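You operate a simulated robot arm through the tools that you are given. There is no shell and no other tool. Be economical: measure what you need, move in short steps, check, and stop when the job is done.

Carry out the task below with a simulated robot arm. There is one attempt and no reset: what you move stays moved.

TASK
Test both flat cores; 60 or harder goes in the green tray, softer in the orange.
Fine: stand the tester back.

The check looks at the end state, three seconds after you hand in, the way a careful person would. Anything else that was tipped, shoved, dropped, spilled or broken makes it a failure.

THE ROBOT
A 7-joint arm with a two-finger parallel gripper, fixed in place. Base frame: the origin is at the foot of the arm, x ahead of it, y to its left, z up; the work surface is at about z = 0.803. Lengths are in m, angles in degrees, forces in N, time in s.
With the tool pointing down near the work surface it reaches from about 0.3 to 0.7 m from the base axis. Its first joint turns from -66.0 to 66.0 degrees. Payload 1.57 kg.
The TCP is the grasp point between the finger pads, 0.03 m short of the fingertips. In the tool frame z runs along the fingers and y along their closing line. Largest opening 0.11 m; finger width 0.024, thickness 0.012; the body of the gripper, 0.048 by 0.112 m, starts 0.078 m behind the TCP.
Orientation is that of the tool frame in the base frame, as a unit quaternion [x, y, z, w]. With the fingers straight down and closing along the base's y, the tool's x points along the base's -x, its y along +y and its z along -z.

THE INTERFACE
- The arm moves only by the tool step_arm. Its argument "plan" is a list of rows, each a list of 3 entries, a list of its own where there are three numbers: the shift along the base's x, y, z in m, then the turn, a rotation vector about the base's x, y, z in degrees, then the finger opening in m, from 0 to 0.11. In form: [[[x, y, z], [rx, ry, rz], gripper], ...]. A call has 1 to 20 rows; each row shifts and turns the commanded pose from where the row before left it. Each row takes 0.2 s and may step no farther than 0.05 m and 8.6 degrees from the row before; otherwise, or with a gripper value out of range, the whole call is refused. A pose out of reach is approached as far as the arm can. The call stops where the force on the tool passes 40 N (or 10 N more than at its start, if that is more) or the arm is blocked; 0.2 s more then pass. The fingers move at their own pace (about 0.108 m/s each) and stop on an object; they squeeze with about 22 N. The grip force told is the motor's: it shows also when the fingers shut on nothing. Time passes only in rows, and 0.2 s behind the last, so rows that do not move let the fingers close. The reply holds the time, the measured pose of the TCP, the force on the tool along the base axes, the opening and the grip force, in the units named above and with some noise.
- Cameras (640 x 400 px; columns grow to the right, rows downward): "scene" is fixed at [0.1661, -0.408, 1.3937]; the picture's right is [0.69, -0.72, 0.00], its down [-0.52, -0.50, -0.70] and it looks along [0.50, 0.48, -0.72] (base axes); focal length 335 px, centre (320, 200). "wrist" rides on the gripper at [-0.036, 0, -0.08] in the tool frame; the picture's right is [0.00, -1.00, 0.00], its down [0.97, 0.00, -0.24] and it looks along [0.24, 0.00, 0.97] (tool axes); focal length 218 px, centre (320, 200). There is no depth. A picture from a camera that has moved, and an enlarged one, comes with that camera's place and axes in the base frame and with its lens. The place of the scene camera against the robot may be out by one fixed shift of up to 0.012 m in any direction.
- snapshot(camera): a new picture of that camera. No time passes.
- inspect(camera, box): a new picture of the part [left, top, right, bottom] of that camera's present view, enlarged. No time passes.
- job_done(): hands the job in; it is judged then, once.

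Work in short steps. Places have to be worked out from the pictures, the camera data and where the tool is seen: move nearer, look again, correct. Check each grasp and each placing, and mend what went wrong. You have 120 turns and 64 pictures in all, those below and enlarged ones among them. Open the gripper and draw the arm clear of the work before you hand the job in, unless the task says otherwise; then end with one line.

The tools are called after "Request:" by a JSON object that holds its "api" and its "payload". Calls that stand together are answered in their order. step_arm: Moves the arm, as the interface text tells. Its arguments: {"type":"object","properties":{"plan":{"type":"array","items":{"type":"array"}}},"required":["plan"]} The other tools are called the same way: snapshot (camera) takes a picture; inspect (camera, box) takes an enlarged picture of a part of a camera's view; job_done () hands the job in.

At the start:

```text
t: 0.0
tool_pos: [0.4034, -0.0674, 1.0659]
ee_rot: [0.0, 1.0, 0.0, 0.0]
ft_force: [0.9, -0.5, -0.6]
grip_width: 0.1099
grip_force: 0.0
```

scene: 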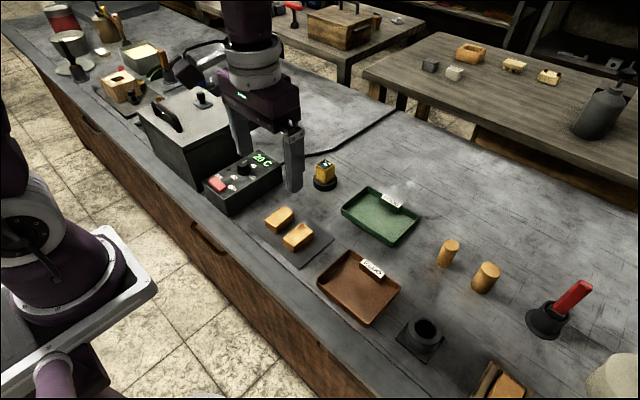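
wrist: 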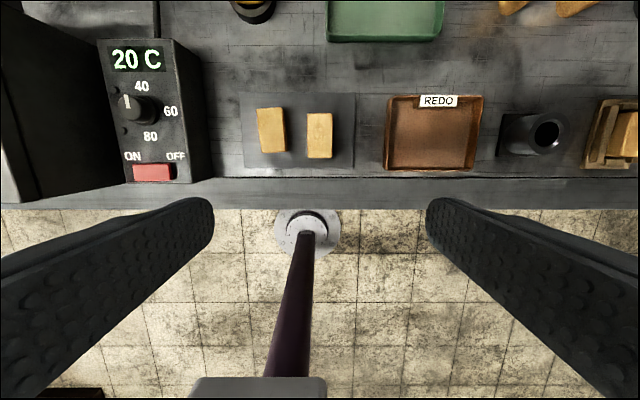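

The two flat cores seem to be the blocks on the dark plate, and the yellow item with a black base near the green tray may be the tester. I'll enlarge these first.

Request:
{"api": "inspect", "payload": {"camera": "scene", "box": [250, 140, 430, 270]}}

Request:
{"api": "inspect", "payload": {"camera": "scene", "box": [380, 220, 640, 400]}}

```text
3.08 times, centred on (340, 205) of scene
camera zoom: at [0.1661, -0.408, 1.3937], right [0.69, -0.72, 0.0], down [-0.52, -0.5, -0.7], along [0.5, 0.48, -0.72], focal length 1030 px, centre (258, 185)
```

zoom: 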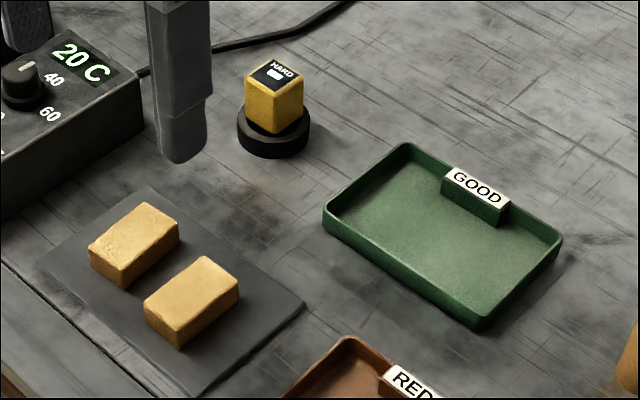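

```text
2.22 times, centred on (510, 310) of scene
camera zoom: at [0.1661, -0.408, 1.3937], right [0.69, -0.72, 0.0], down [-0.52, -0.5, -0.7], along [0.5, 0.48, -0.72], focal length 744 px, centre (-102, -44)
```

zoom: 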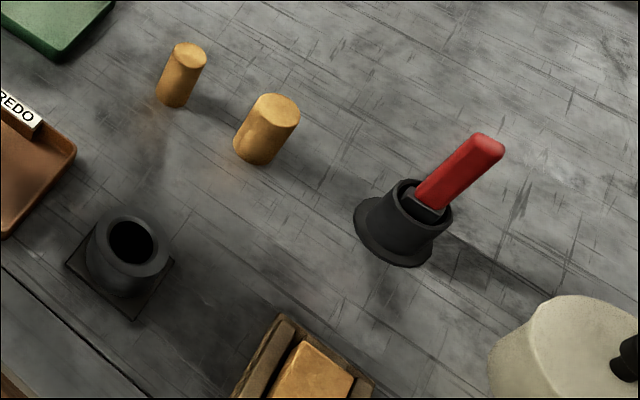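

The "HARD" tester stands in a black ring near (0.61, 0.01). I'm moving above it to look straight down.

Request:
{"api": "step_arm", "payload": {"plan": [[[0.038, 0.015, 0], [0, 0, 0], 0.11], [[0.038, 0.015, 0], [0, 0, 0], 0.11], [[0.038, 0.015, -0.01], [0, 0, 0], 0.11], [[0.038, 0.015, -0.02], [0, 0, 0], 0.11], [[0.038, 0.015, -0.02], [0, 0, 0], 0.11], [[0, 0, 0], [0, 0, 0], 0.11]]}}

Request:
{"api": "snapshot", "payload": {"camera": "wrist"}}

```text
t: 1.4
tool_pos: [0.5917, 0.0067, 1.0169]
ee_rot: [-0.001, 1.0, 0.0, -0.001]
ft_force: [-0.3, -0.6, -0.3]
grip_width: 0.1102
grip_force: 0.1
```

```text
59 pictures are left
camera wrist: at [0.6276, 0.0063, 1.096], right [0.0, -1.0, 0.0], down [-0.97, 0.0, 0.24], along [-0.24, 0.0, -0.97], focal length 218 px, centre (320, 200)
```

wrist: 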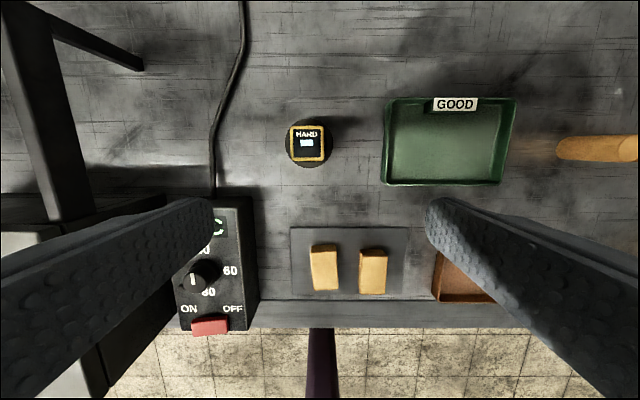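

Tester top is at about (0.630, 0.019, 0.866), roughly 35 mm wide and aligned with the fingers. I'll lower above it and look again.

Request:
{"api": "step_arm", "payload": {"plan": [[[0.019, 0.006, -0.02], [0, 0, 0], 0.11], [[0.019, 0.006, -0.03], [0, 0, 0], 0.11], [[0, 0, -0.03], [0, 0, 0], 0.08], [[0, 0, 0], [0, 0, 0], 0.08]]}}

Request:
{"api": "snapshot", "payload": {"camera": "wrist"}}

Request:
{"api": "inspect", "payload": {"camera": "scene", "box": [270, 120, 370, 200]}}

```text
t: 2.4
tool_pos: [0.63, 0.0176, 0.9334]
ee_rot: [0.0, 1.0, 0.0, 0.0]
ft_force: [0.3, -0.2, 0.4]
grip_width: 0.0795
grip_force: 0.0
```

```text
58 pictures are left
camera wrist: at [0.6663, 0.018, 1.0136], right [0.0, -1.0, 0.0], down [-0.97, 0.0, 0.24], along [-0.24, 0.0, -0.97], focal length 218 px, centre (320, 200)
```

wrist: 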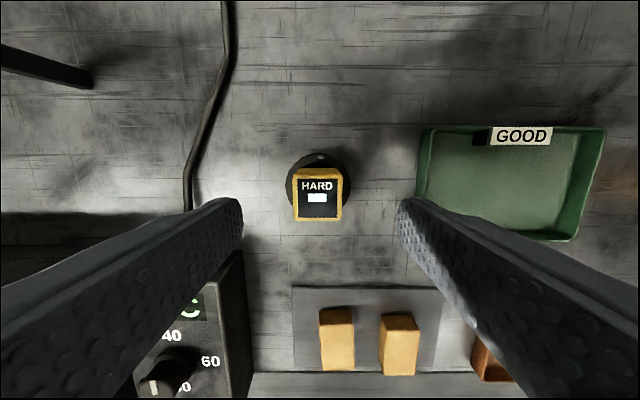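

```text
5.00 times, centred on (320, 160) of scene
camera zoom: at [0.1661, -0.408, 1.3937], right [0.69, -0.72, 0.0], down [-0.52, -0.5, -0.7], along [0.5, 0.48, -0.72], focal length 1673 px, centre (320, 400)
```

zoom: 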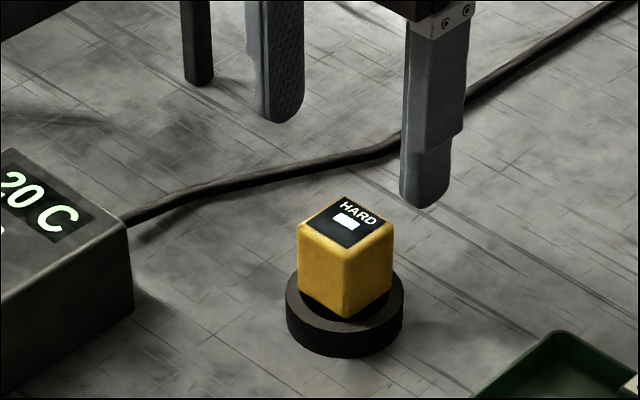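

Alignment is good (top at ~0.6305, 0.019). I descend so the fingertips stay above the ring, then close.

Request:
{"api": "step_arm", "payload": {"plan": [[[0.0005, 0.001, -0.03], [0, 0, 0], 0.08], [[0, 0, -0.03], [0, 0, 0], 0.07], [[0, 0, -0.016], [0, 0, 0], 0.07], [[0, 0, 0], [0, 0, 0], 0.03], [[0, 0, 0], [0, 0, 0], 0.03], [[0, 0, 0], [0, 0, 0], 0.03]]}}

Request:
{"api": "snapshot", "payload": {"camera": "wrist"}}

Request:
{"api": "inspect", "payload": {"camera": "scene", "box": [270, 120, 370, 200]}}

```text
t: 3.8
tool_pos: [0.6301, 0.0234, 0.8629]
ee_rot: [0.001, 1.0, -0.001, 0.0]
ft_force: [1.0, -0.1, 0.3]
grip_width: 0.0355
grip_force: 21.9
```

```text
56 pictures are left
camera wrist: at [0.6659, 0.0226, 0.9419], right [0.0, -1.0, 0.0], down [-0.97, 0.0, 0.24], along [-0.24, 0.0, -0.97], focal length 218 px, centre (320, 200)
```

wrist: 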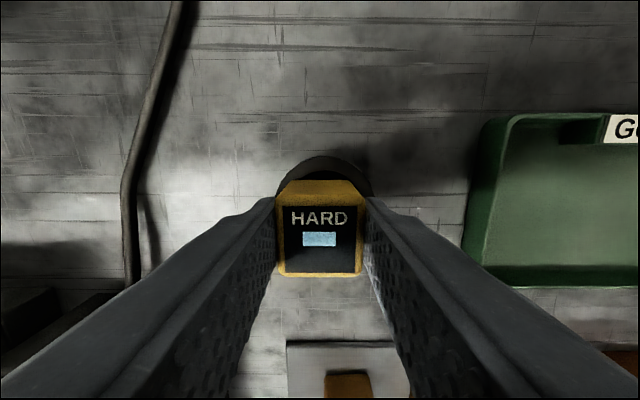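

```text
5.00 times, centred on (320, 160) of scene
camera zoom: at [0.1661, -0.408, 1.3937], right [0.69, -0.72, 0.0], down [-0.52, -0.5, -0.7], along [0.5, 0.48, -0.72], focal length 1673 px, centre (320, 400)
```

zoom: 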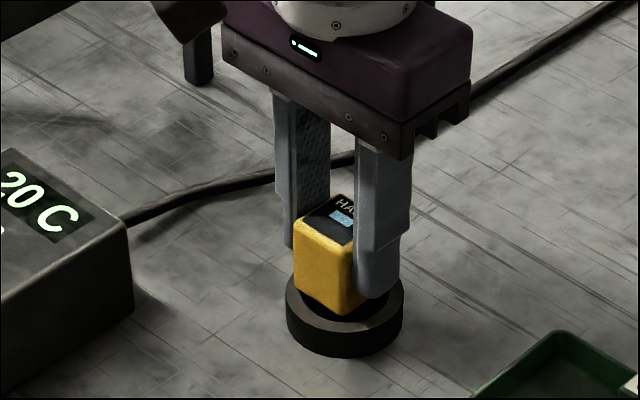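

The tester is gripped (35 mm) and still in the ring. I lift it 9 cm and check its underside.

Request:
{"api": "step_arm", "payload": {"plan": [[[0, 0, 0.02], [0, 0, 0], 0.03], [[0, 0, 0.03], [0, 0, 0], 0.03], [[0, 0, 0.04], [0, 0, 0], 0.03], [[0, 0, 0], [0, 0, 0], 0.03]]}}

Request:
{"api": "inspect", "payload": {"camera": "scene", "box": [270, 110, 370, 200]}}

Request:
{"api": "snapshot", "payload": {"camera": "wrist"}}

```text
t: 4.8
tool_pos: [0.6316, 0.0218, 0.9506]
ee_rot: [-0.001, 1.0, -0.001, -0.001]
ft_force: [0.4, -0.4, -1.3]
grip_width: 0.0356
grip_force: 21.7
```

```text
4.44 times, centred on (320, 155) of scene
camera zoom: at [0.1661, -0.408, 1.3937], right [0.69, -0.72, 0.0], down [-0.52, -0.5, -0.7], along [0.5, 0.48, -0.72], focal length 1487 px, centre (320, 400)
```

zoom: 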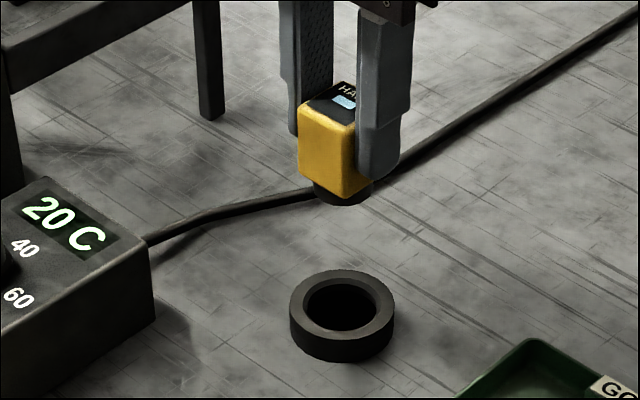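

```text
53 pictures are left
camera wrist: at [0.6673, 0.0216, 1.0308], right [0.0, -1.0, 0.0], down [-0.97, 0.0, 0.24], along [-0.24, 0.0, -0.97], focal length 218 px, centre (320, 200)
```

wrist: 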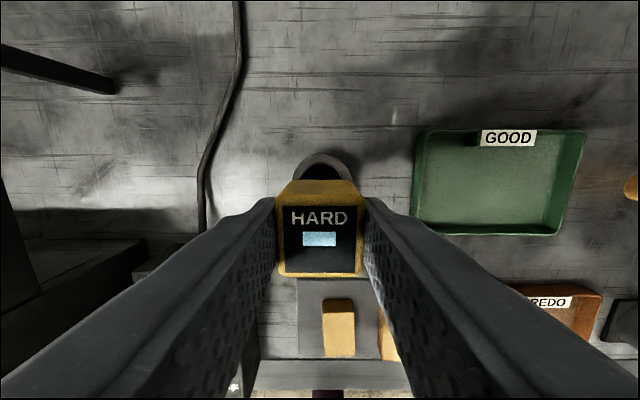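

The tester has a short round foot and came out cleanly. Left core is about (0.469, 0.001), right one (0.463, -0.065), tops near z 0.828; I move above the left one.

Request:
{"api": "step_arm", "payload": {"plan": [[[-0.041, -0.005, 0], [0, 0, 0], 0.03], [[-0.041, -0.005, 0], [0, 0, 0], 0.03], [[-0.041, -0.005, 0], [0, 0, 0], 0.03], [[-0.04, -0.0046, 0], [0, 0, 0], 0.03], [[0, 0, -0.02], [0, 0, 0], 0.03], [[0, 0, -0.015], [0, 0, 0], 0.03], [[0, 0, 0], [0, 0, 0], 0.03]]}}

Request:
{"api": "inspect", "payload": {"camera": "scene", "box": [230, 160, 350, 260]}}

Request:
{"api": "snapshot", "payload": {"camera": "wrist"}}

```text
t: 6.4
tool_pos: [0.4701, -0.0017, 0.9148]
ee_rot: [0.0, 1.0, -0.001, -0.001]
ft_force: [0.7, 0.3, -1.8]
grip_width: 0.0353
grip_force: 22.4
```

```text
4.00 times, centred on (290, 210) of scene
camera zoom: at [0.1661, -0.408, 1.3937], right [0.69, -0.72, 0.0], down [-0.52, -0.5, -0.7], along [0.5, 0.48, -0.72], focal length 1338 px, centre (440, 160)
```

zoom: 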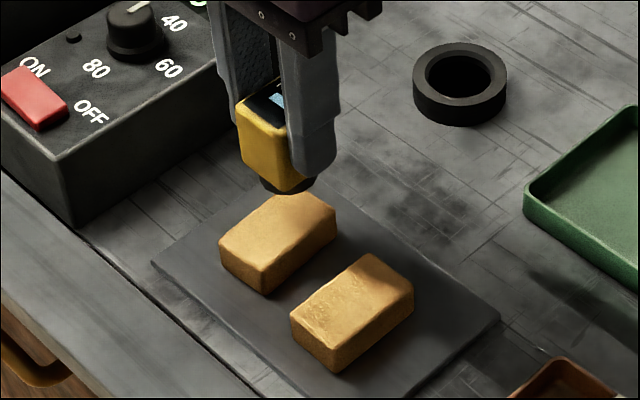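

```text
51 pictures are left
camera wrist: at [0.5066, -0.0019, 0.9947], right [0.0, -1.0, 0.0], down [-0.97, 0.0, 0.24], along [-0.24, 0.0, -0.97], focal length 218 px, centre (320, 200)
```

wrist: 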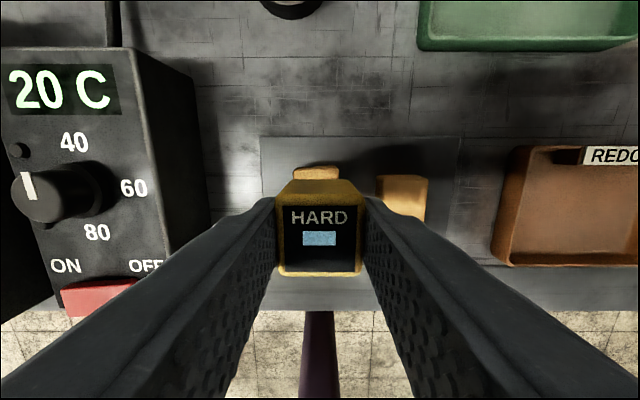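

The core spans x ≈ 0.433–0.490, so its centre is ~0.462; I shift 8 mm nearer and descend slowly toward contact.

Request:
{"api": "step_arm", "payload": {"plan": [[[-0.008, 0, 0], [0, 0, 0], 0.03], [[0, 0, -0.012], [0, 0, 0], 0.03], [[0, 0, -0.006], [0, 0, 0], 0.03], [[0, 0, -0.004], [0, 0, 0], 0.03], [[0, 0, 0], [0, 0, 0], 0.03]]}}

Request:
{"api": "inspect", "payload": {"camera": "scene", "box": [230, 160, 350, 260]}}

```text
t: 7.6
tool_pos: [0.4619, 0.0005, 0.8932]
ee_rot: [0.001, 1.0, 0.0, 0.0]
ft_force: [-0.1, 0.5, -2.1]
grip_width: 0.0354
grip_force: 21.8
```

```text
4.00 times, centred on (290, 210) of scene
camera zoom: at [0.1661, -0.408, 1.3937], right [0.69, -0.72, 0.0], down [-0.52, -0.5, -0.7], along [0.5, 0.48, -0.72], focal length 1338 px, centre (440, 160)
```

zoom: 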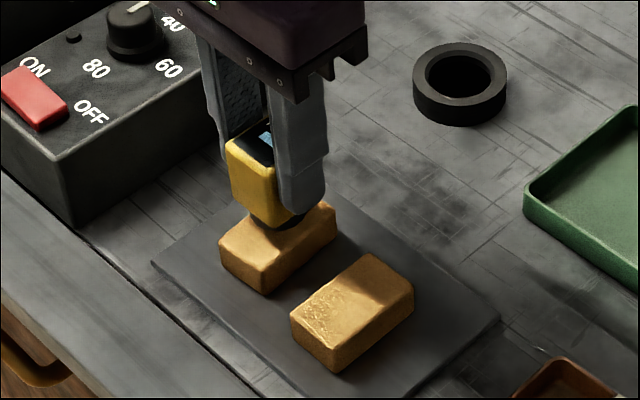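

The foot is just over the core, well inside its top. Lowering in 2 mm steps until contact force shows.

Request:
{"api": "step_arm", "payload": {"plan": [[[0, 0, -0.002], [0, 0, 0], 0.03], [[0, 0, -0.002], [0, 0, 0], 0.03], [[0, 0, -0.002], [0, 0, 0], 0.03], [[0, 0, 0], [0, 0, 0], 0.03]]}}

Request:
{"api": "inspect", "payload": {"camera": "wrist", "box": [260, 150, 380, 290]}}

```text
t: 8.6
tool_pos: [0.4619, -0.0006, 0.8884]
ee_rot: [0.0, 1.0, 0.0, 0.001]
ft_force: [-2.2, -3.5, 27.4]
grip_width: 0.0355
grip_force: 22.0
```

```text
2.86 times, centred on (320, 220) of wrist
camera zoom: at [0.4982, -0.0004, 0.9667], right [0.0, -1.0, 0.0], down [-0.97, 0.0, 0.24], along [-0.24, 0.0, -0.97], focal length 624 px, centre (320, 143)
```

zoom: 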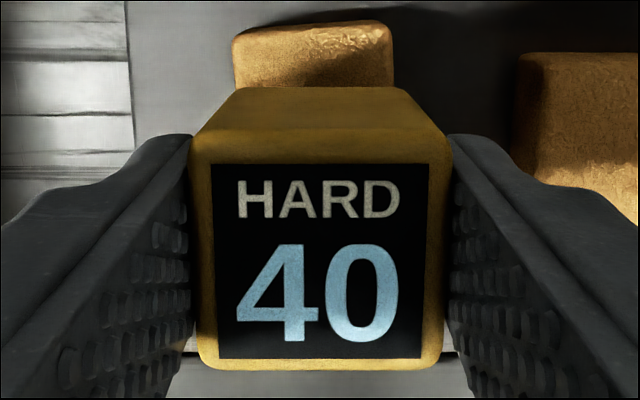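

Left core reads 40 at 27 N. I hold for a second to see that the reading is steady.

Request:
{"api": "step_arm", "payload": {"plan": [[[0, 0, 0], [0, 0, 0], 0.03], [[0, 0, 0], [0, 0, 0], 0.03], [[0, 0, 0], [0, 0, 0], 0.03], [[0, 0, 0], [0, 0, 0], 0.03], [[0, 0, 0], [0, 0, 0], 0.03]]}}

Request:
{"api": "inspect", "payload": {"camera": "wrist", "box": [260, 150, 380, 290]}}

```text
t: 9.8
tool_pos: [0.462, 0.0003, 0.888]
ee_rot: [-0.001, 1.0, 0.0, 0.001]
ft_force: [2.0, -2.0, 32.3]
grip_width: 0.0356
grip_force: 22.1
```

```text
2.86 times, centred on (320, 220) of wrist
camera zoom: at [0.4982, 0.0, 0.9666], right [0.0, -1.0, 0.0], down [-0.97, 0.0, 0.24], along [-0.24, 0.0, -0.97], focal length 624 px, centre (320, 143)
```

zoom: 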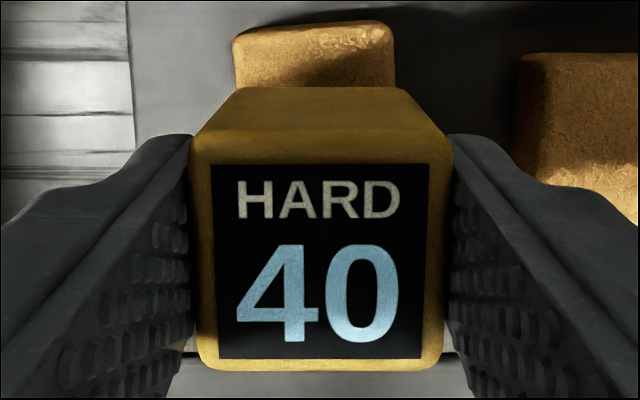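

Left = 40 (soft, orange tray). Now lift and move over to the right core.

Request:
{"api": "step_arm", "payload": {"plan": [[[0, 0, 0.01], [0, 0, 0], 0.03], [[0, 0, 0.025], [0, 0, 0], 0.03], [[-0.003, -0.033, 0], [0, 0, 0], 0.03], [[-0.003, -0.033, 0], [0, 0, 0], 0.03], [[0, 0, -0.015], [0, 0, 0], 0.03], [[0, 0, -0.01], [0, 0, 0], 0.03], [[0, 0, 0], [0, 0, 0], 0.03]]}}

Request:
{"api": "inspect", "payload": {"camera": "scene", "box": [230, 160, 350, 260]}}

Request:
{"api": "snapshot", "payload": {"camera": "wrist"}}

```text
t: 11.4
tool_pos: [0.4556, -0.0668, 0.896]
ee_rot: [0.0, 1.0, 0.0, 0.001]
ft_force: [0.2, 0.1, -1.2]
grip_width: 0.0355
grip_force: 22.1
```

```text
4.00 times, centred on (290, 210) of scene
camera zoom: at [0.1661, -0.408, 1.3937], right [0.69, -0.72, 0.0], down [-0.52, -0.5, -0.7], along [0.5, 0.48, -0.72], focal length 1338 px, centre (440, 160)
```

zoom: 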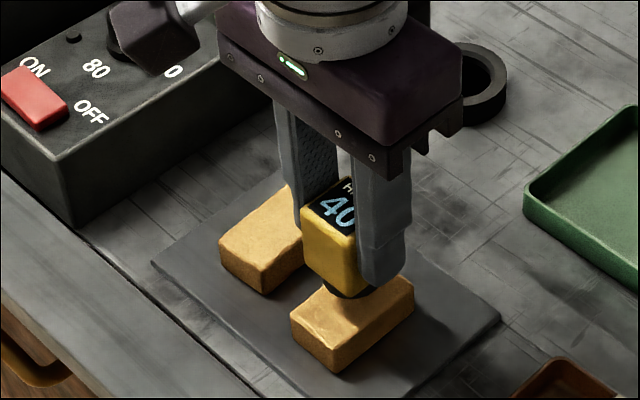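

```text
46 pictures are left
camera wrist: at [0.4911, -0.067, 0.9757], right [0.0, -1.0, 0.0], down [-0.97, 0.0, 0.24], along [-0.24, 0.0, -0.97], focal length 218 px, centre (320, 200)
```

wrist: 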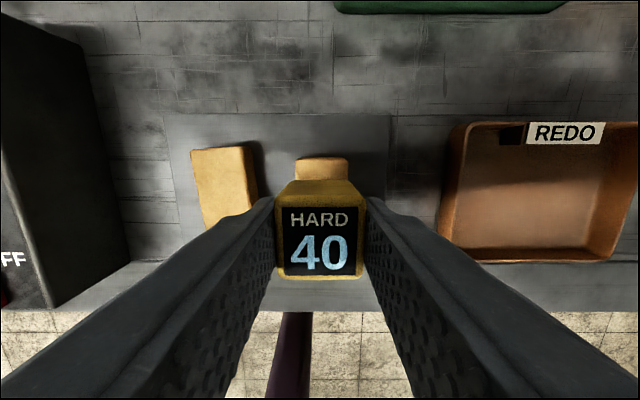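

The foot is centred over the right core (display still holds the old 40). Pressing down to the same depth.

Request:
{"api": "step_arm", "payload": {"plan": [[[0, 0, -0.005], [0, 0, 0], 0.03], [[0, 0, -0.003], [0, 0, 0], 0.03], [[0, 0, -0.002], [0, 0, 0], 0.03], [[0, 0, 0], [0, 0, 0], 0.03], [[0, 0, 0], [0, 0, 0], 0.03], [[0, 0, 0], [0, 0, 0], 0.03]]}}

Request:
{"api": "inspect", "payload": {"camera": "wrist", "box": [260, 150, 380, 290]}}

```text
t: 12.8
tool_pos: [0.4557, -0.0655, 0.8878]
ee_rot: [0.0, 1.0, 0.0, 0.0]
ft_force: [-0.6, 0.1, -1.3]
grip_width: 0.0355
grip_force: 21.9
```

```text
2.86 times, centred on (320, 220) of wrist
camera zoom: at [0.492, -0.0657, 0.9672], right [0.0, -1.0, 0.0], down [-0.97, 0.0, 0.24], along [-0.24, 0.0, -0.97], focal length 624 px, centre (320, 143)
```

zoom: 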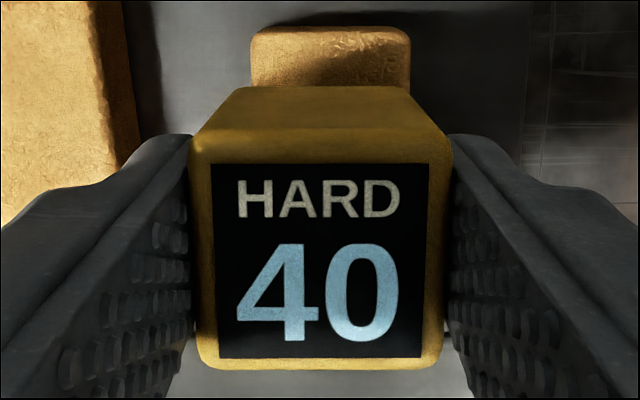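

No contact yet (no force). I go on down in small steps.

Request:
{"api": "step_arm", "payload": {"plan": [[[0, 0, -0.001], [0, 0, 0], 0.03], [[0, 0, -0.001], [0, 0, 0], 0.03], [[0, 0, 0], [0, 0, 0], 0.03], [[0, 0, 0], [0, 0, 0], 0.03]]}}

Request:
{"api": "inspect", "payload": {"camera": "wrist", "box": [260, 150, 380, 290]}}

```text
t: 13.5
tool_pos: [0.4562, -0.065, 0.8854]
ee_rot: [-0.001, 1.0, 0.0, 0.002]
ft_force: [-4.4, 3.4, 18.1]
grip_width: 0.0354
grip_force: 22.5
stopped in row 3: the force on the tool passed its limit (the readings are from after the stop); the commanded pose is now the measured one
```

```text
2.86 times, centred on (320, 220) of wrist
camera zoom: at [0.4916, -0.0658, 0.9669], right [0.0, -1.0, 0.0], down [-0.97, 0.0, 0.24], along [-0.24, 0.0, -0.97], focal length 624 px, centre (320, 143)
```

zoom: 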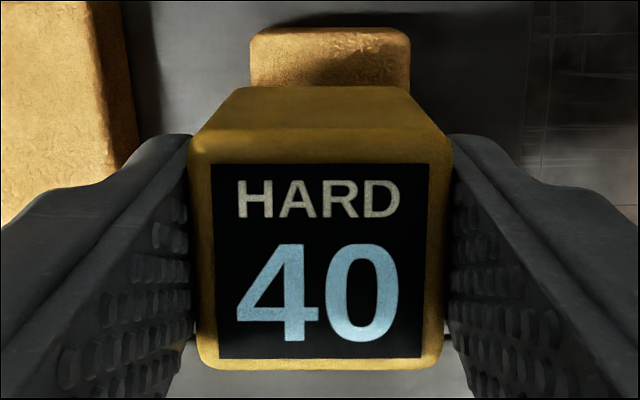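

The display still reads 40, which may be the held old value. I keep the press on for a longer while and re-read.

Request:
{"api": "step_arm", "payload": {"plan": [[[0, 0, -0.0005], [0, 0, 0], 0.03], [[0, 0, 0], [0, 0, 0], 0.03], [[0, 0, 0], [0, 0, 0], 0.03], [[0, 0, 0], [0, 0, 0], 0.03], [[0, 0, 0], [0, 0, 0], 0.03], [[0, 0, 0], [0, 0, 0], 0.03]]}}

Request:
{"api": "inspect", "payload": {"camera": "wrist", "box": [260, 150, 380, 290]}}

```text
t: 14.9
tool_pos: [0.4561, -0.0641, 0.8874]
ee_rot: [0.0, 1.0, 0.0, 0.004]
ft_force: [1.3, 1.6, 40.5]
grip_width: 0.0355
grip_force: 21.5
```

```text
2.86 times, centred on (320, 220) of wrist
camera zoom: at [0.4915, -0.066, 0.9666], right [0.0, -1.0, 0.0], down [-0.97, 0.0, 0.23], along [-0.23, 0.0, -0.97], focal length 624 px, centre (320, 143)
```

zoom: 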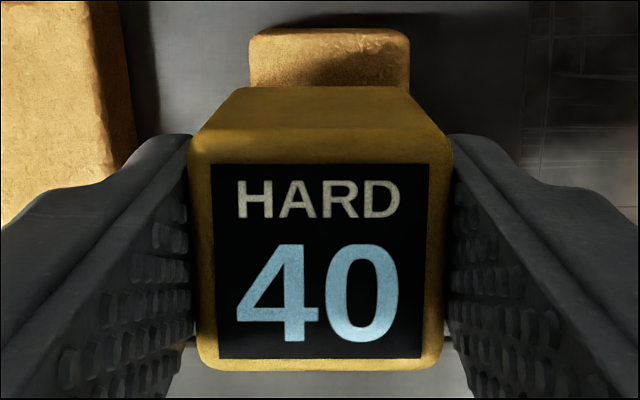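

It still reads 40, which may be real or latched. I lift off, wait a few seconds and see whether the display clears.

Request:
{"api": "step_arm", "payload": {"plan": [[[0, 0, 0.01], [0, 0, 0], 0.03], [[0, 0, 0.02], [0, 0, 0], 0.03], [[0, 0, 0], [0, 0, 0], 0.03], [[0, 0, 0], [0, 0, 0], 0.03], [[0, 0, 0], [0, 0, 0], 0.03], [[0, 0, 0], [0, 0, 0], 0.03], [[0, 0, 0], [0, 0, 0], 0.03], [[0, 0, 0], [0, 0, 0], 0.03], [[0, 0, 0], [0, 0, 0], 0.03], [[0, 0, 0], [0, 0, 0], 0.03], [[0, 0, 0], [0, 0, 0], 0.03], [[0, 0, 0], [0, 0, 0], 0.03], [[0, 0, 0], [0, 0, 0], 0.03], [[0, 0, 0], [0, 0, 0], 0.03], [[0, 0, 0], [0, 0, 0], 0.03], [[0, 0, 0], [0, 0, 0], 0.03], [[0, 0, 0], [0, 0, 0], 0.03], [[0, 0, 0], [0, 0, 0], 0.03], [[0, 0, 0], [0, 0, 0], 0.03]]}}

Request:
{"api": "snapshot", "payload": {"camera": "wrist"}}

Request:
{"api": "inspect", "payload": {"camera": "scene", "box": [230, 160, 350, 260]}}

```text
t: 18.9
tool_pos: [0.4561, -0.0651, 0.9162]
ee_rot: [-0.001, 1.0, 0.0, 0.003]
ft_force: [0.2, -1.0, -1.5]
grip_width: 0.0355
grip_force: 22.0
```

```text
42 pictures are left
camera wrist: at [0.4914, -0.066, 0.995], right [0.0, -1.0, 0.0], down [-0.97, 0.0, 0.24], along [-0.24, 0.0, -0.97], focal length 218 px, centre (320, 200)
```

wrist: 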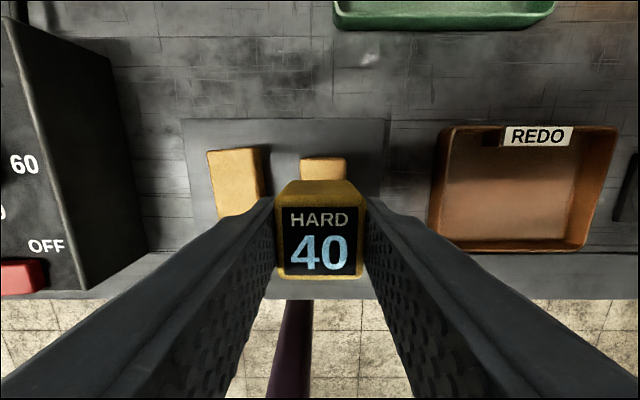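

```text
4.00 times, centred on (290, 210) of scene
camera zoom: at [0.1661, -0.408, 1.3937], right [0.69, -0.72, 0.0], down [-0.52, -0.5, -0.7], along [0.5, 0.48, -0.72], focal length 1338 px, centre (440, 160)
```

zoom: 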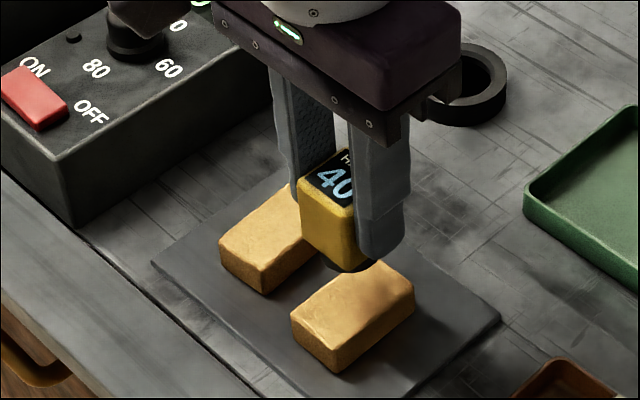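

The display latches its value. Putting the tester to its ring should reset it, so I carry it back above the ring.

Request:
{"api": "step_arm", "payload": {"plan": [[[0, 0, 0.035], [0, 0, 0], 0.03], [[0.035, 0.0174, 0], [0, 0, 0], 0.03], [[0.035, 0.0174, 0], [0, 0, 0], 0.03], [[0.035, 0.0174, 0], [0, 0, 0], 0.03], [[0.035, 0.0173, 0], [0, 0, 0], 0.03], [[0.0353, 0.0173, 0], [0, 0, 0], 0.03], [[0, 0, -0.04], [0, 0, 0], 0.03], [[0, 0, -0.02], [0, 0, 0], 0.03], [[0, 0, 0], [0, 0, 0], 0.03]]}}

Request:
{"api": "inspect", "payload": {"camera": "scene", "box": [270, 120, 370, 200]}}

Request:
{"api": "snapshot", "payload": {"camera": "wrist"}}

```text
t: 20.9
tool_pos: [0.6304, 0.0206, 0.8896]
ee_rot: [-0.001, 1.0, -0.001, 0.002]
ft_force: [-1.1, -0.4, -1.2]
grip_width: 0.0351
grip_force: 22.6
```

```text
5.00 times, centred on (320, 160) of scene
camera zoom: at [0.1661, -0.408, 1.3937], right [0.69, -0.72, 0.0], down [-0.52, -0.5, -0.7], along [0.5, 0.48, -0.72], focal length 1673 px, centre (320, 400)
```

zoom: 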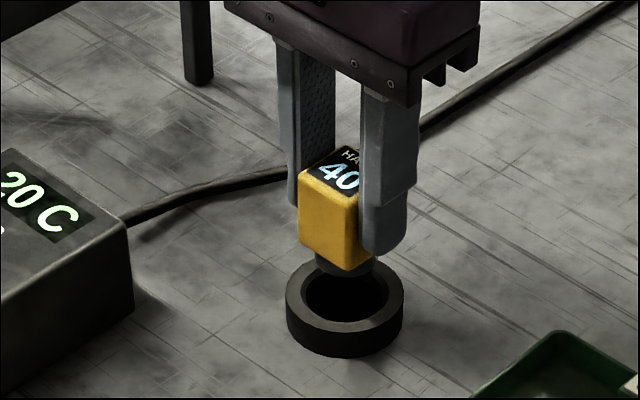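

```text
39 pictures are left
camera wrist: at [0.6663, 0.0203, 0.9707], right [0.0, -1.0, 0.0], down [-0.97, 0.0, 0.24], along [-0.24, 0.0, -0.97], focal length 218 px, centre (320, 200)
```

wrist: 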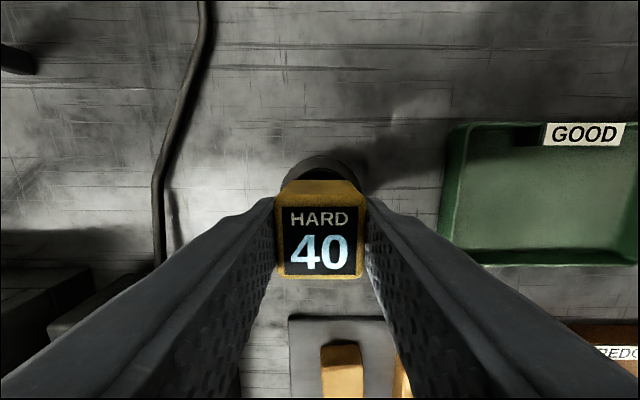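

The foot is lined up with the ring hole with clearance. Lowering in slowly without releasing.

Request:
{"api": "step_arm", "payload": {"plan": [[[0, 0, -0.012], [0, 0, 0], 0.03], [[0, 0, -0.008], [0, 0, 0], 0.03], [[0, 0, -0.005], [0, 0, 0], 0.03], [[0, 0, -0.002], [0, 0, 0], 0.03], [[0, 0, 0], [0, 0, 0], 0.03]]}}

Request:
{"api": "inspect", "payload": {"camera": "wrist", "box": [260, 150, 380, 290]}}

Request:
{"api": "inspect", "payload": {"camera": "scene", "box": [270, 120, 370, 200]}}

```text
t: 22.1
tool_pos: [0.6334, 0.021, 0.8655]
ee_rot: [-0.001, 1.0, 0.0, 0.001]
ft_force: [0.5, 0.6, -1.0]
grip_width: 0.0355
grip_force: 21.7
```

```text
2.86 times, centred on (320, 220) of wrist
camera zoom: at [0.6675, 0.0213, 0.9453], right [0.0, -1.0, 0.0], down [-0.97, 0.0, 0.24], along [-0.24, 0.0, -0.97], focal length 624 px, centre (320, 143)
```

zoom: 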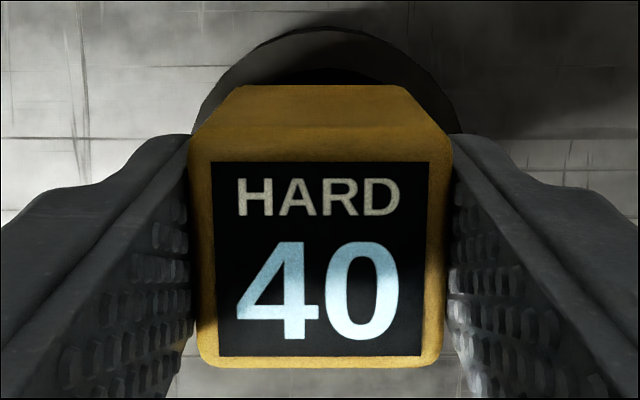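

```text
5.00 times, centred on (320, 160) of scene
camera zoom: at [0.1661, -0.408, 1.3937], right [0.69, -0.72, 0.0], down [-0.52, -0.5, -0.7], along [0.5, 0.48, -0.72], focal length 1673 px, centre (320, 400)
```

zoom: 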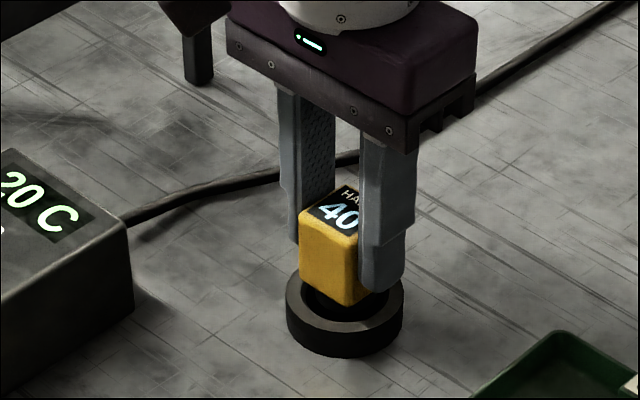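

Still ~3 mm above seated. I lower until contact and see what the display does.

Request:
{"api": "step_arm", "payload": {"plan": [[[0, 0, -0.002], [0, 0, 0], 0.03], [[0, 0, -0.001], [0, 0, 0], 0.03], [[0, 0, -0.001], [0, 0, 0], 0.03], [[0, 0, 0], [0, 0, 0], 0.03], [[0, 0, 0], [0, 0, 0], 0.03]]}}

Request:
{"api": "inspect", "payload": {"camera": "wrist", "box": [260, 150, 380, 290]}}

```text
t: 23.3
tool_pos: [0.6319, 0.0227, 0.8609]
ee_rot: [-0.001, 1.0, 0.0, 0.004]
ft_force: [-1.0, 2.6, 12.3]
grip_width: 0.0355
grip_force: 22.4
```

```text
2.86 times, centred on (320, 220) of wrist
camera zoom: at [0.667, 0.0214, 0.9403], right [0.0, -1.0, 0.0], down [-0.97, 0.0, 0.23], along [-0.23, 0.0, -0.97], focal length 624 px, centre (320, 143)
```

zoom: 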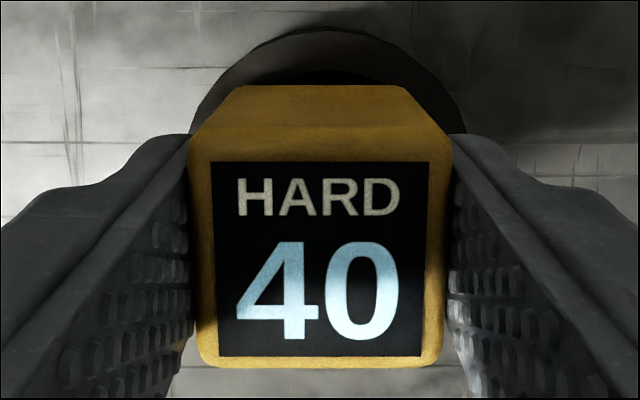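

Seated, still 40. I release it in the ring and back up a little to see whether it clears when let go, so the right core can be retested unambiguously.

Request:
{"api": "step_arm", "payload": {"plan": [[[0, 0, 0.0005], [0, 0, 0], 0.06], [[0, 0, 0], [0, 0, 0], 0.07], [[0, 0, 0.03], [0, 0, 0], 0.08], [[0, 0, 0.04], [0, 0, 0], 0.08], [[0, 0, 0], [0, 0, 0], 0.08], [[0, 0, 0], [0, 0, 0], 0.08], [[0, 0, 0], [0, 0, 0], 0.08], [[0, 0, 0], [0, 0, 0], 0.08], [[0, 0, 0], [0, 0, 0], 0.08]]}}

Request:
{"api": "snapshot", "payload": {"camera": "wrist"}}

Request:
{"api": "inspect", "payload": {"camera": "scene", "box": [270, 120, 370, 200]}}

```text
t: 25.3
tool_pos: [0.6293, 0.0225, 0.9292]
ee_rot: [-0.001, 1.0, 0.0, 0.003]
ft_force: [-1.2, 0.0, 0.6]
grip_width: 0.08
grip_force: 0.1
```

```text
35 pictures are left
camera wrist: at [0.6657, 0.0218, 1.0088], right [0.0, -1.0, 0.0], down [-0.97, 0.0, 0.24], along [-0.24, 0.0, -0.97], focal length 218 px, centre (320, 200)
```

wrist: 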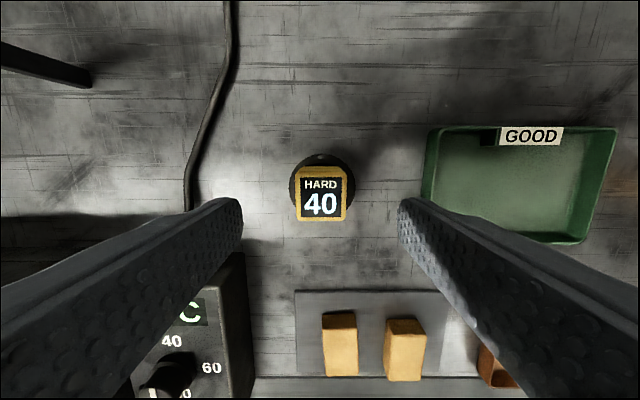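

```text
5.00 times, centred on (320, 160) of scene
camera zoom: at [0.1661, -0.408, 1.3937], right [0.69, -0.72, 0.0], down [-0.52, -0.5, -0.7], along [0.5, 0.48, -0.72], focal length 1673 px, centre (320, 400)
```

zoom: 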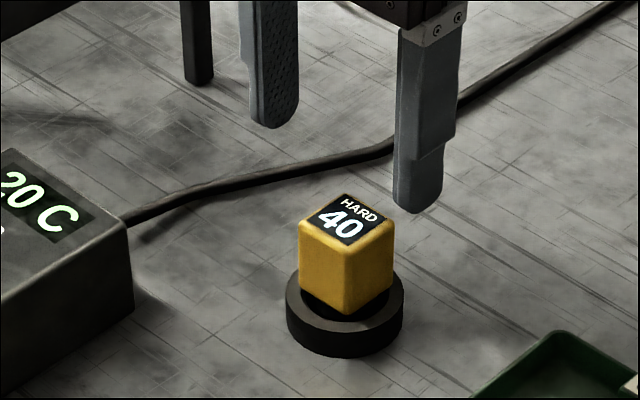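

The tester stands properly but holds 40. The second press overshot the force limit, so it may not have registered; I'll regrip and retest the right core gently.

Request:
{"api": "step_arm", "payload": {"plan": [[[0, 0, -0.03], [0, 0, 0], 0.08], [[0, 0, -0.03], [0, 0, 0], 0.07], [[0, 0, -0.01], [0, 0, 0], 0.07], [[0, 0, 0], [0, 0, 0], 0.03], [[0, 0, 0], [0, 0, 0], 0.03], [[0, 0, 0], [0, 0, 0], 0.03], [[0, 0, 0.02], [0, 0, 0], 0.03], [[0, 0, 0.03], [0, 0, 0], 0.03], [[0, 0, 0.04], [0, 0, 0], 0.03], [[-0.035, -0.0174, 0], [0, 0, 0], 0.03], [[-0.035, -0.0174, 0], [0, 0, 0], 0.03], [[-0.035, -0.0174, 0], [0, 0, 0], 0.03], [[-0.035, -0.0173, 0], [0, 0, 0], 0.03], [[-0.0343, -0.0173, 0], [0, 0, 0], 0.03], [[0, 0, -0.03], [0, 0, 0], 0.03], [[0, 0, -0.02], [0, 0, 0], 0.03], [[0, 0, 0], [0, 0, 0], 0.03], [[0, 0, 0], [0, 0, 0], 0.03]]}}

Request:
{"api": "inspect", "payload": {"camera": "scene", "box": [230, 160, 350, 260]}}

Request:
{"api": "snapshot", "payload": {"camera": "wrist"}}

```text
t: 29.1
tool_pos: [0.4562, -0.0642, 0.9022]
ee_rot: [0.0, 1.0, 0.0, 0.003]
ft_force: [0.4, -0.4, -2.0]
grip_width: 0.0356
grip_force: 21.8
```

```text
4.00 times, centred on (290, 210) of scene
camera zoom: at [0.1661, -0.408, 1.3937], right [0.69, -0.72, 0.0], down [-0.52, -0.5, -0.7], along [0.5, 0.48, -0.72], focal length 1338 px, centre (440, 160)
```

zoom: 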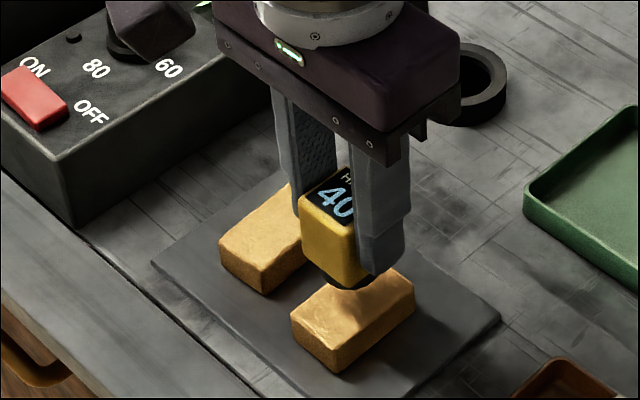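

```text
32 pictures are left
camera wrist: at [0.4917, -0.0653, 0.9823], right [0.0, -1.0, 0.0], down [-0.97, 0.0, 0.24], along [-0.24, 0.0, -0.97], focal length 218 px, centre (320, 200)
```

wrist: 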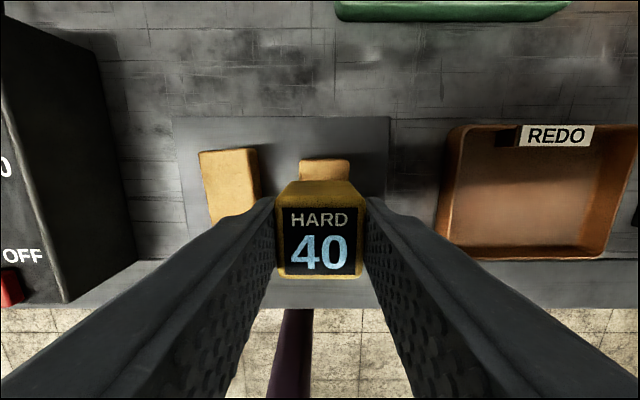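

Foot again over the right core's centre. Lowering to just short of contact, then in 0.7 mm steps.

Request:
{"api": "step_arm", "payload": {"plan": [[[0, 0, -0.008], [0, 0, 0], 0.03], [[0, 0, -0.004], [0, 0, 0], 0.03], [[0, 0, -0.001], [0, 0, 0], 0.03], [[0, 0, -0.0007], [0, 0, 0], 0.03], [[0, 0, 0], [0, 0, 0], 0.03], [[0, 0, -0.0007], [0, 0, 0], 0.03], [[0, 0, 0], [0, 0, 0], 0.03]]}}

```text
t: 30.7
tool_pos: [0.4576, -0.065, 0.8852]
ee_rot: [-0.001, 1.0, 0.0, 0.002]
ft_force: [1.9, -1.4, 14.4]
grip_width: 0.0359
grip_force: 22.1
```

Gentle contact at 14 N; reading now, then a bit more pressure.

Request:
{"api": "step_arm", "payload": {"plan": [[[0, 0, -0.0005], [0, 0, 0], 0.03], [[0, 0, 0], [0, 0, 0], 0.03], [[0, 0, 0], [0, 0, 0], 0.03], [[0, 0, 0], [0, 0, 0], 0.03], [[0, 0, 0], [0, 0, 0], 0.03], [[0, 0, 0], [0, 0, 0], 0.03]]}}

Request:
{"api": "inspect", "payload": {"camera": "wrist", "box": [260, 150, 380, 290]}}

Request:
{"api": "inspect", "payload": {"camera": "scene", "box": [230, 160, 350, 260]}}

```text
t: 32.1
tool_pos: [0.457, -0.0639, 0.8857]
ee_rot: [-0.002, 1.0, 0.0, 0.002]
ft_force: [2.5, -3.5, 16.5]
grip_width: 0.0357
grip_force: 22.1
```

```text
2.86 times, centred on (320, 220) of wrist
camera zoom: at [0.4926, -0.0651, 0.9654], right [0.0, -1.0, 0.0], down [-0.97, 0.0, 0.24], along [-0.24, 0.0, -0.97], focal length 624 px, centre (320, 143)
```

zoom: 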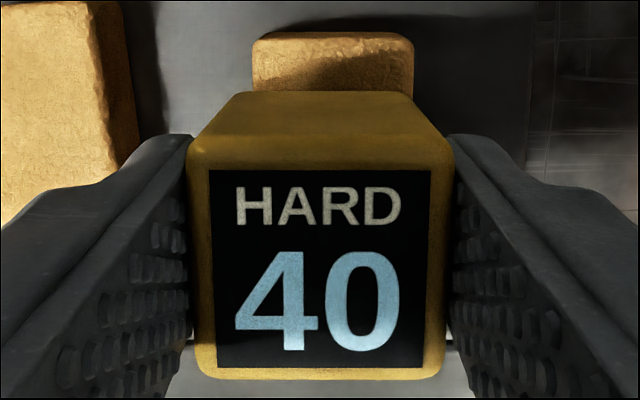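

```text
4.00 times, centred on (290, 210) of scene
camera zoom: at [0.1659, -0.408, 1.3937], right [0.69, -0.72, 0.0], down [-0.52, -0.5, -0.7], along [0.5, 0.48, -0.72], focal length 1338 px, centre (440, 160)
```

zoom: 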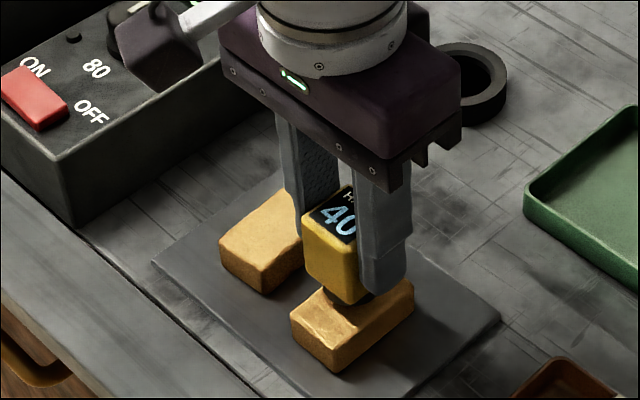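

Still 40 at 16 N. I press to ~30 N as on the left core for a like-for-like reading.

Request:
{"api": "step_arm", "payload": {"plan": [[[0, 0, -0.0007], [0, 0, 0], 0.03], [[0, 0, 0], [0, 0, 0], 0.03], [[0, 0, -0.0007], [0, 0, 0], 0.03], [[0, 0, 0], [0, 0, 0], 0.03], [[0, 0, 0], [0, 0, 0], 0.03], [[0, 0, 0], [0, 0, 0], 0.03]]}}

Request:
{"api": "inspect", "payload": {"camera": "wrist", "box": [260, 150, 380, 290]}}

```text
t: 33.5
tool_pos: [0.4572, -0.0649, 0.8843]
ee_rot: [-0.001, 1.0, 0.0, 0.001]
ft_force: [-1.9, 2.8, 18.4]
grip_width: 0.0357
grip_force: 22.4
```

```text
2.86 times, centred on (320, 220) of wrist
camera zoom: at [0.4926, -0.0657, 0.964], right [0.0, -1.0, 0.0], down [-0.97, 0.0, 0.24], along [-0.24, 0.0, -0.97], focal length 624 px, centre (320, 143)
```

zoom: 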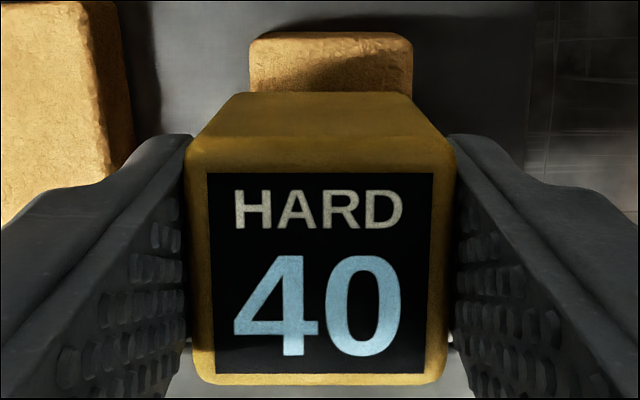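

Three presses on the centred right core, up to 40 N, all read 40, so both are soft and go to the orange tray. Returning the tester to above its ring.

Request:
{"api": "step_arm", "payload": {"plan": [[[0, 0, 0.02], [0, 0, 0], 0.03], [[0, 0, 0.045], [0, 0, 0], 0.03], [[0.035, 0.0174, 0], [0, 0, 0], 0.03], [[0.035, 0.0174, 0], [0, 0, 0], 0.03], [[0.035, 0.0174, 0], [0, 0, 0], 0.03], [[0.035, 0.0173, 0], [0, 0, 0], 0.03], [[0.0343, 0.0173, 0], [0, 0, 0], 0.03], [[0, 0, -0.04], [0, 0, 0], 0.03], [[0, 0, -0.02], [0, 0, 0], 0.03], [[0, 0, 0], [0, 0, 0], 0.03]]}}

Request:
{"api": "inspect", "payload": {"camera": "scene", "box": [270, 120, 370, 200]}}

```text
t: 35.7
tool_pos: [0.6339, 0.0226, 0.8893]
ee_rot: [-0.001, 1.0, 0.0, 0.003]
ft_force: [-0.7, 0.4, -2.0]
grip_width: 0.0357
grip_force: 21.9
```

```text
5.00 times, centred on (320, 160) of scene
camera zoom: at [0.1661, -0.408, 1.3937], right [0.69, -0.72, 0.0], down [-0.52, -0.5, -0.7], along [0.5, 0.48, -0.72], focal length 1673 px, centre (320, 400)
```

zoom: 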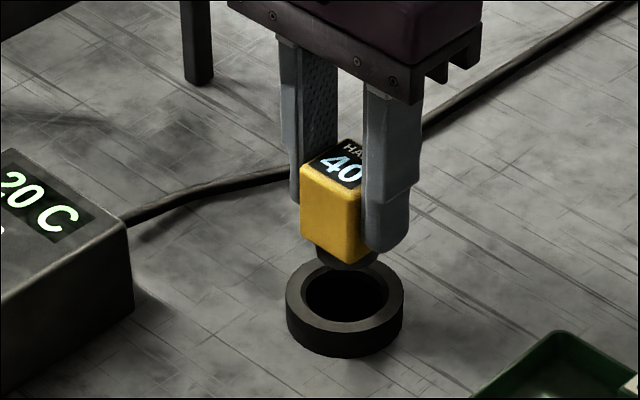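

Well lined up; I nudge 1.5 mm back in x and lower until it seats.

Request:
{"api": "step_arm", "payload": {"plan": [[[-0.0015, -0.001, -0.012], [0, 0, 0], 0.03], [[0, 0, -0.01], [0, 0, 0], 0.03], [[0, 0, -0.005], [0, 0, 0], 0.03], [[0, 0, -0.001], [0, 0, 0], 0.03], [[0, 0, -0.001], [0, 0, 0], 0.03], [[0, 0, -0.001], [0, 0, 0], 0.03], [[0, 0, 0], [0, 0, 0], 0.03]]}}

Request:
{"api": "inspect", "payload": {"camera": "scene", "box": [270, 120, 370, 200]}}

```text
t: 37.3
tool_pos: [0.6301, 0.0205, 0.859]
ee_rot: [-0.001, 1.0, 0.0, 0.003]
ft_force: [-0.1, -0.1, -1.6]
grip_width: 0.0358
grip_force: 21.8
```

```text
5.00 times, centred on (320, 160) of scene
camera zoom: at [0.1661, -0.408, 1.3937], right [0.69, -0.72, 0.0], down [-0.52, -0.5, -0.7], along [0.5, 0.48, -0.72], focal length 1673 px, centre (320, 400)
```

zoom: 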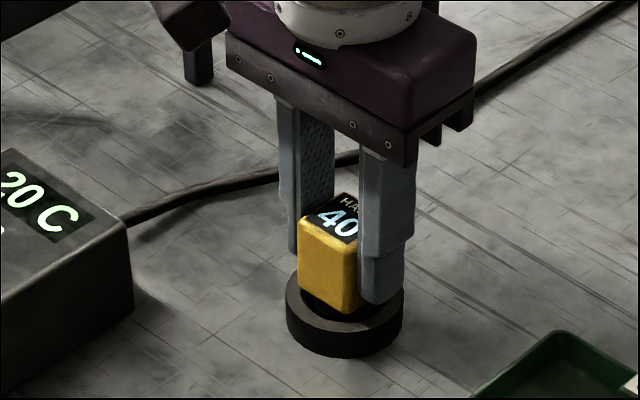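

Nearly seated with no force; a final touch in 0.7 mm steps before release.

Request:
{"api": "step_arm", "payload": {"plan": [[[0, 0, -0.0007], [0, 0, 0], 0.03], [[0, 0, -0.0007], [0, 0, 0], 0.03], [[0, 0, 0], [0, 0, 0], 0.03]]}}

```text
t: 38.1
tool_pos: [0.6298, 0.0214, 0.8583]
ee_rot: [-0.001, 1.0, 0.0, 0.003]
ft_force: [0.2, -0.2, -1.7]
grip_width: 0.0356
grip_force: 21.4
```

Request:
{"api": "step_arm", "payload": {"plan": [[[0, 0, -0.0007], [0, 0, 0], 0.03], [[0, 0, -0.0007], [0, 0, 0], 0.03], [[0, 0, 0], [0, 0, 0], 0.03]]}}

```text
t: 38.9
tool_pos: [0.6294, 0.0197, 0.8568]
ee_rot: [-0.001, 1.0, 0.001, 0.003]
ft_force: [-7.5, -0.2, 18.2]
grip_width: 0.0357
grip_force: 22.3
```

Contact (18 N): it is seated. Easing off, releasing and rising, then checking it and viewing the cores.

Request:
{"api": "step_arm", "payload": {"plan": [[[0, 0, 0.0007], [0, 0, 0], 0.036], [[0, 0, 0], [0, 0, 0], 0.06], [[0, 0, 0], [0, 0, 0], 0.07], [[0, 0, 0.03], [0, 0, 0], 0.08], [[0, 0, 0.04], [0, 0, 0], 0.08], [[0, 0, 0.04], [0, 0, 0], 0.08], [[-0.04, -0.02, 0], [0, 0, 0], 0.08], [[-0.04, -0.02, 0], [0, 0, 0], 0.08], [[-0.04, -0.015, 0], [0, 0, 0], 0.08], [[0, 0, 0], [0, 0, 0], 0.08]]}}

Request:
{"api": "snapshot", "payload": {"camera": "wrist"}}

Request:
{"api": "snapshot", "payload": {"camera": "scene"}}

```text
t: 41.1
tool_pos: [0.5076, -0.0364, 0.967]
ee_rot: [0.0, 1.0, 0.0, 0.003]
ft_force: [0.0, 0.5, -0.7]
grip_width: 0.0799
grip_force: 0.0
```

```text
26 pictures are left
camera wrist: at [0.5428, -0.0374, 1.0466], right [0.0, -1.0, 0.0], down [-0.97, 0.0, 0.24], along [-0.24, 0.0, -0.97], focal length 218 px, centre (320, 200)
```

wrist: 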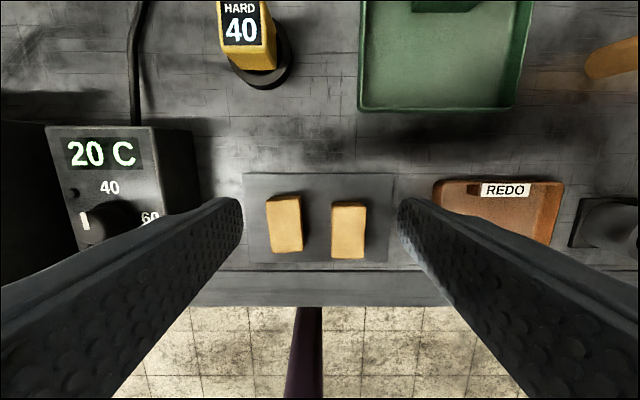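

```text
25 pictures are left
```

scene: 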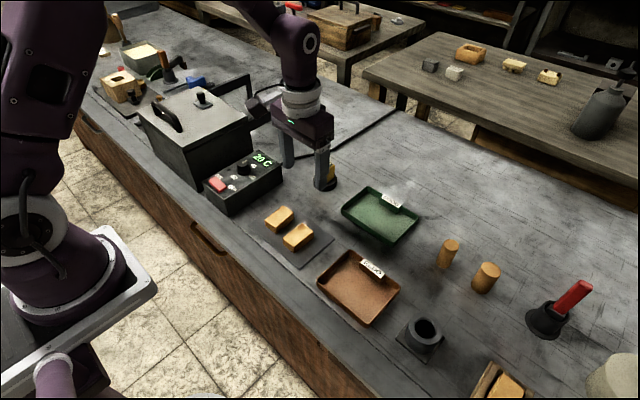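

Tester is standing; both cores undisturbed. Right core centre ≈ (0.455, -0.067), well aligned; I go over it with a 58 mm opening and look.

Request:
{"api": "step_arm", "payload": {"plan": [[[-0.026, -0.015, 0], [0, 0, 0], 0.06], [[-0.026, -0.015, -0.02], [0, 0, 0], 0.058], [[0, 0, -0.04], [0, 0, 0], 0.058], [[0, 0, -0.02], [0, 0, 0], 0.058], [[0, 0, 0], [0, 0, 0], 0.058]]}}

Request:
{"api": "snapshot", "payload": {"camera": "wrist"}}

```text
t: 42.3
tool_pos: [0.4604, -0.0649, 0.8868]
ee_rot: [0.0, 1.0, 0.001, 0.002]
ft_force: [0.4, 0.2, -0.4]
grip_width: 0.0581
grip_force: 0.1
```

```text
24 pictures are left
camera wrist: at [0.4952, -0.0655, 0.9665], right [0.0, -1.0, 0.0], down [-0.97, 0.0, 0.24], along [-0.24, 0.0, -0.97], focal length 218 px, centre (320, 200)
```

wrist: 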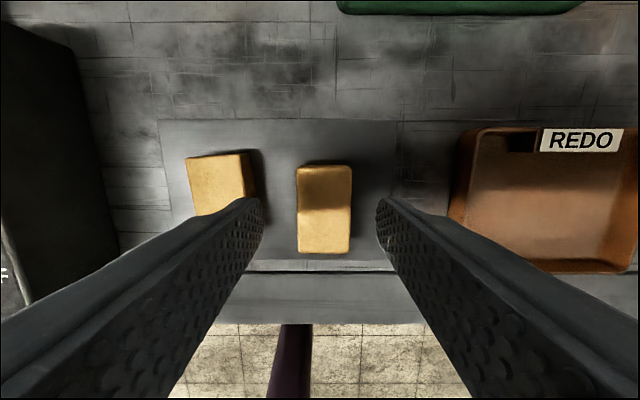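

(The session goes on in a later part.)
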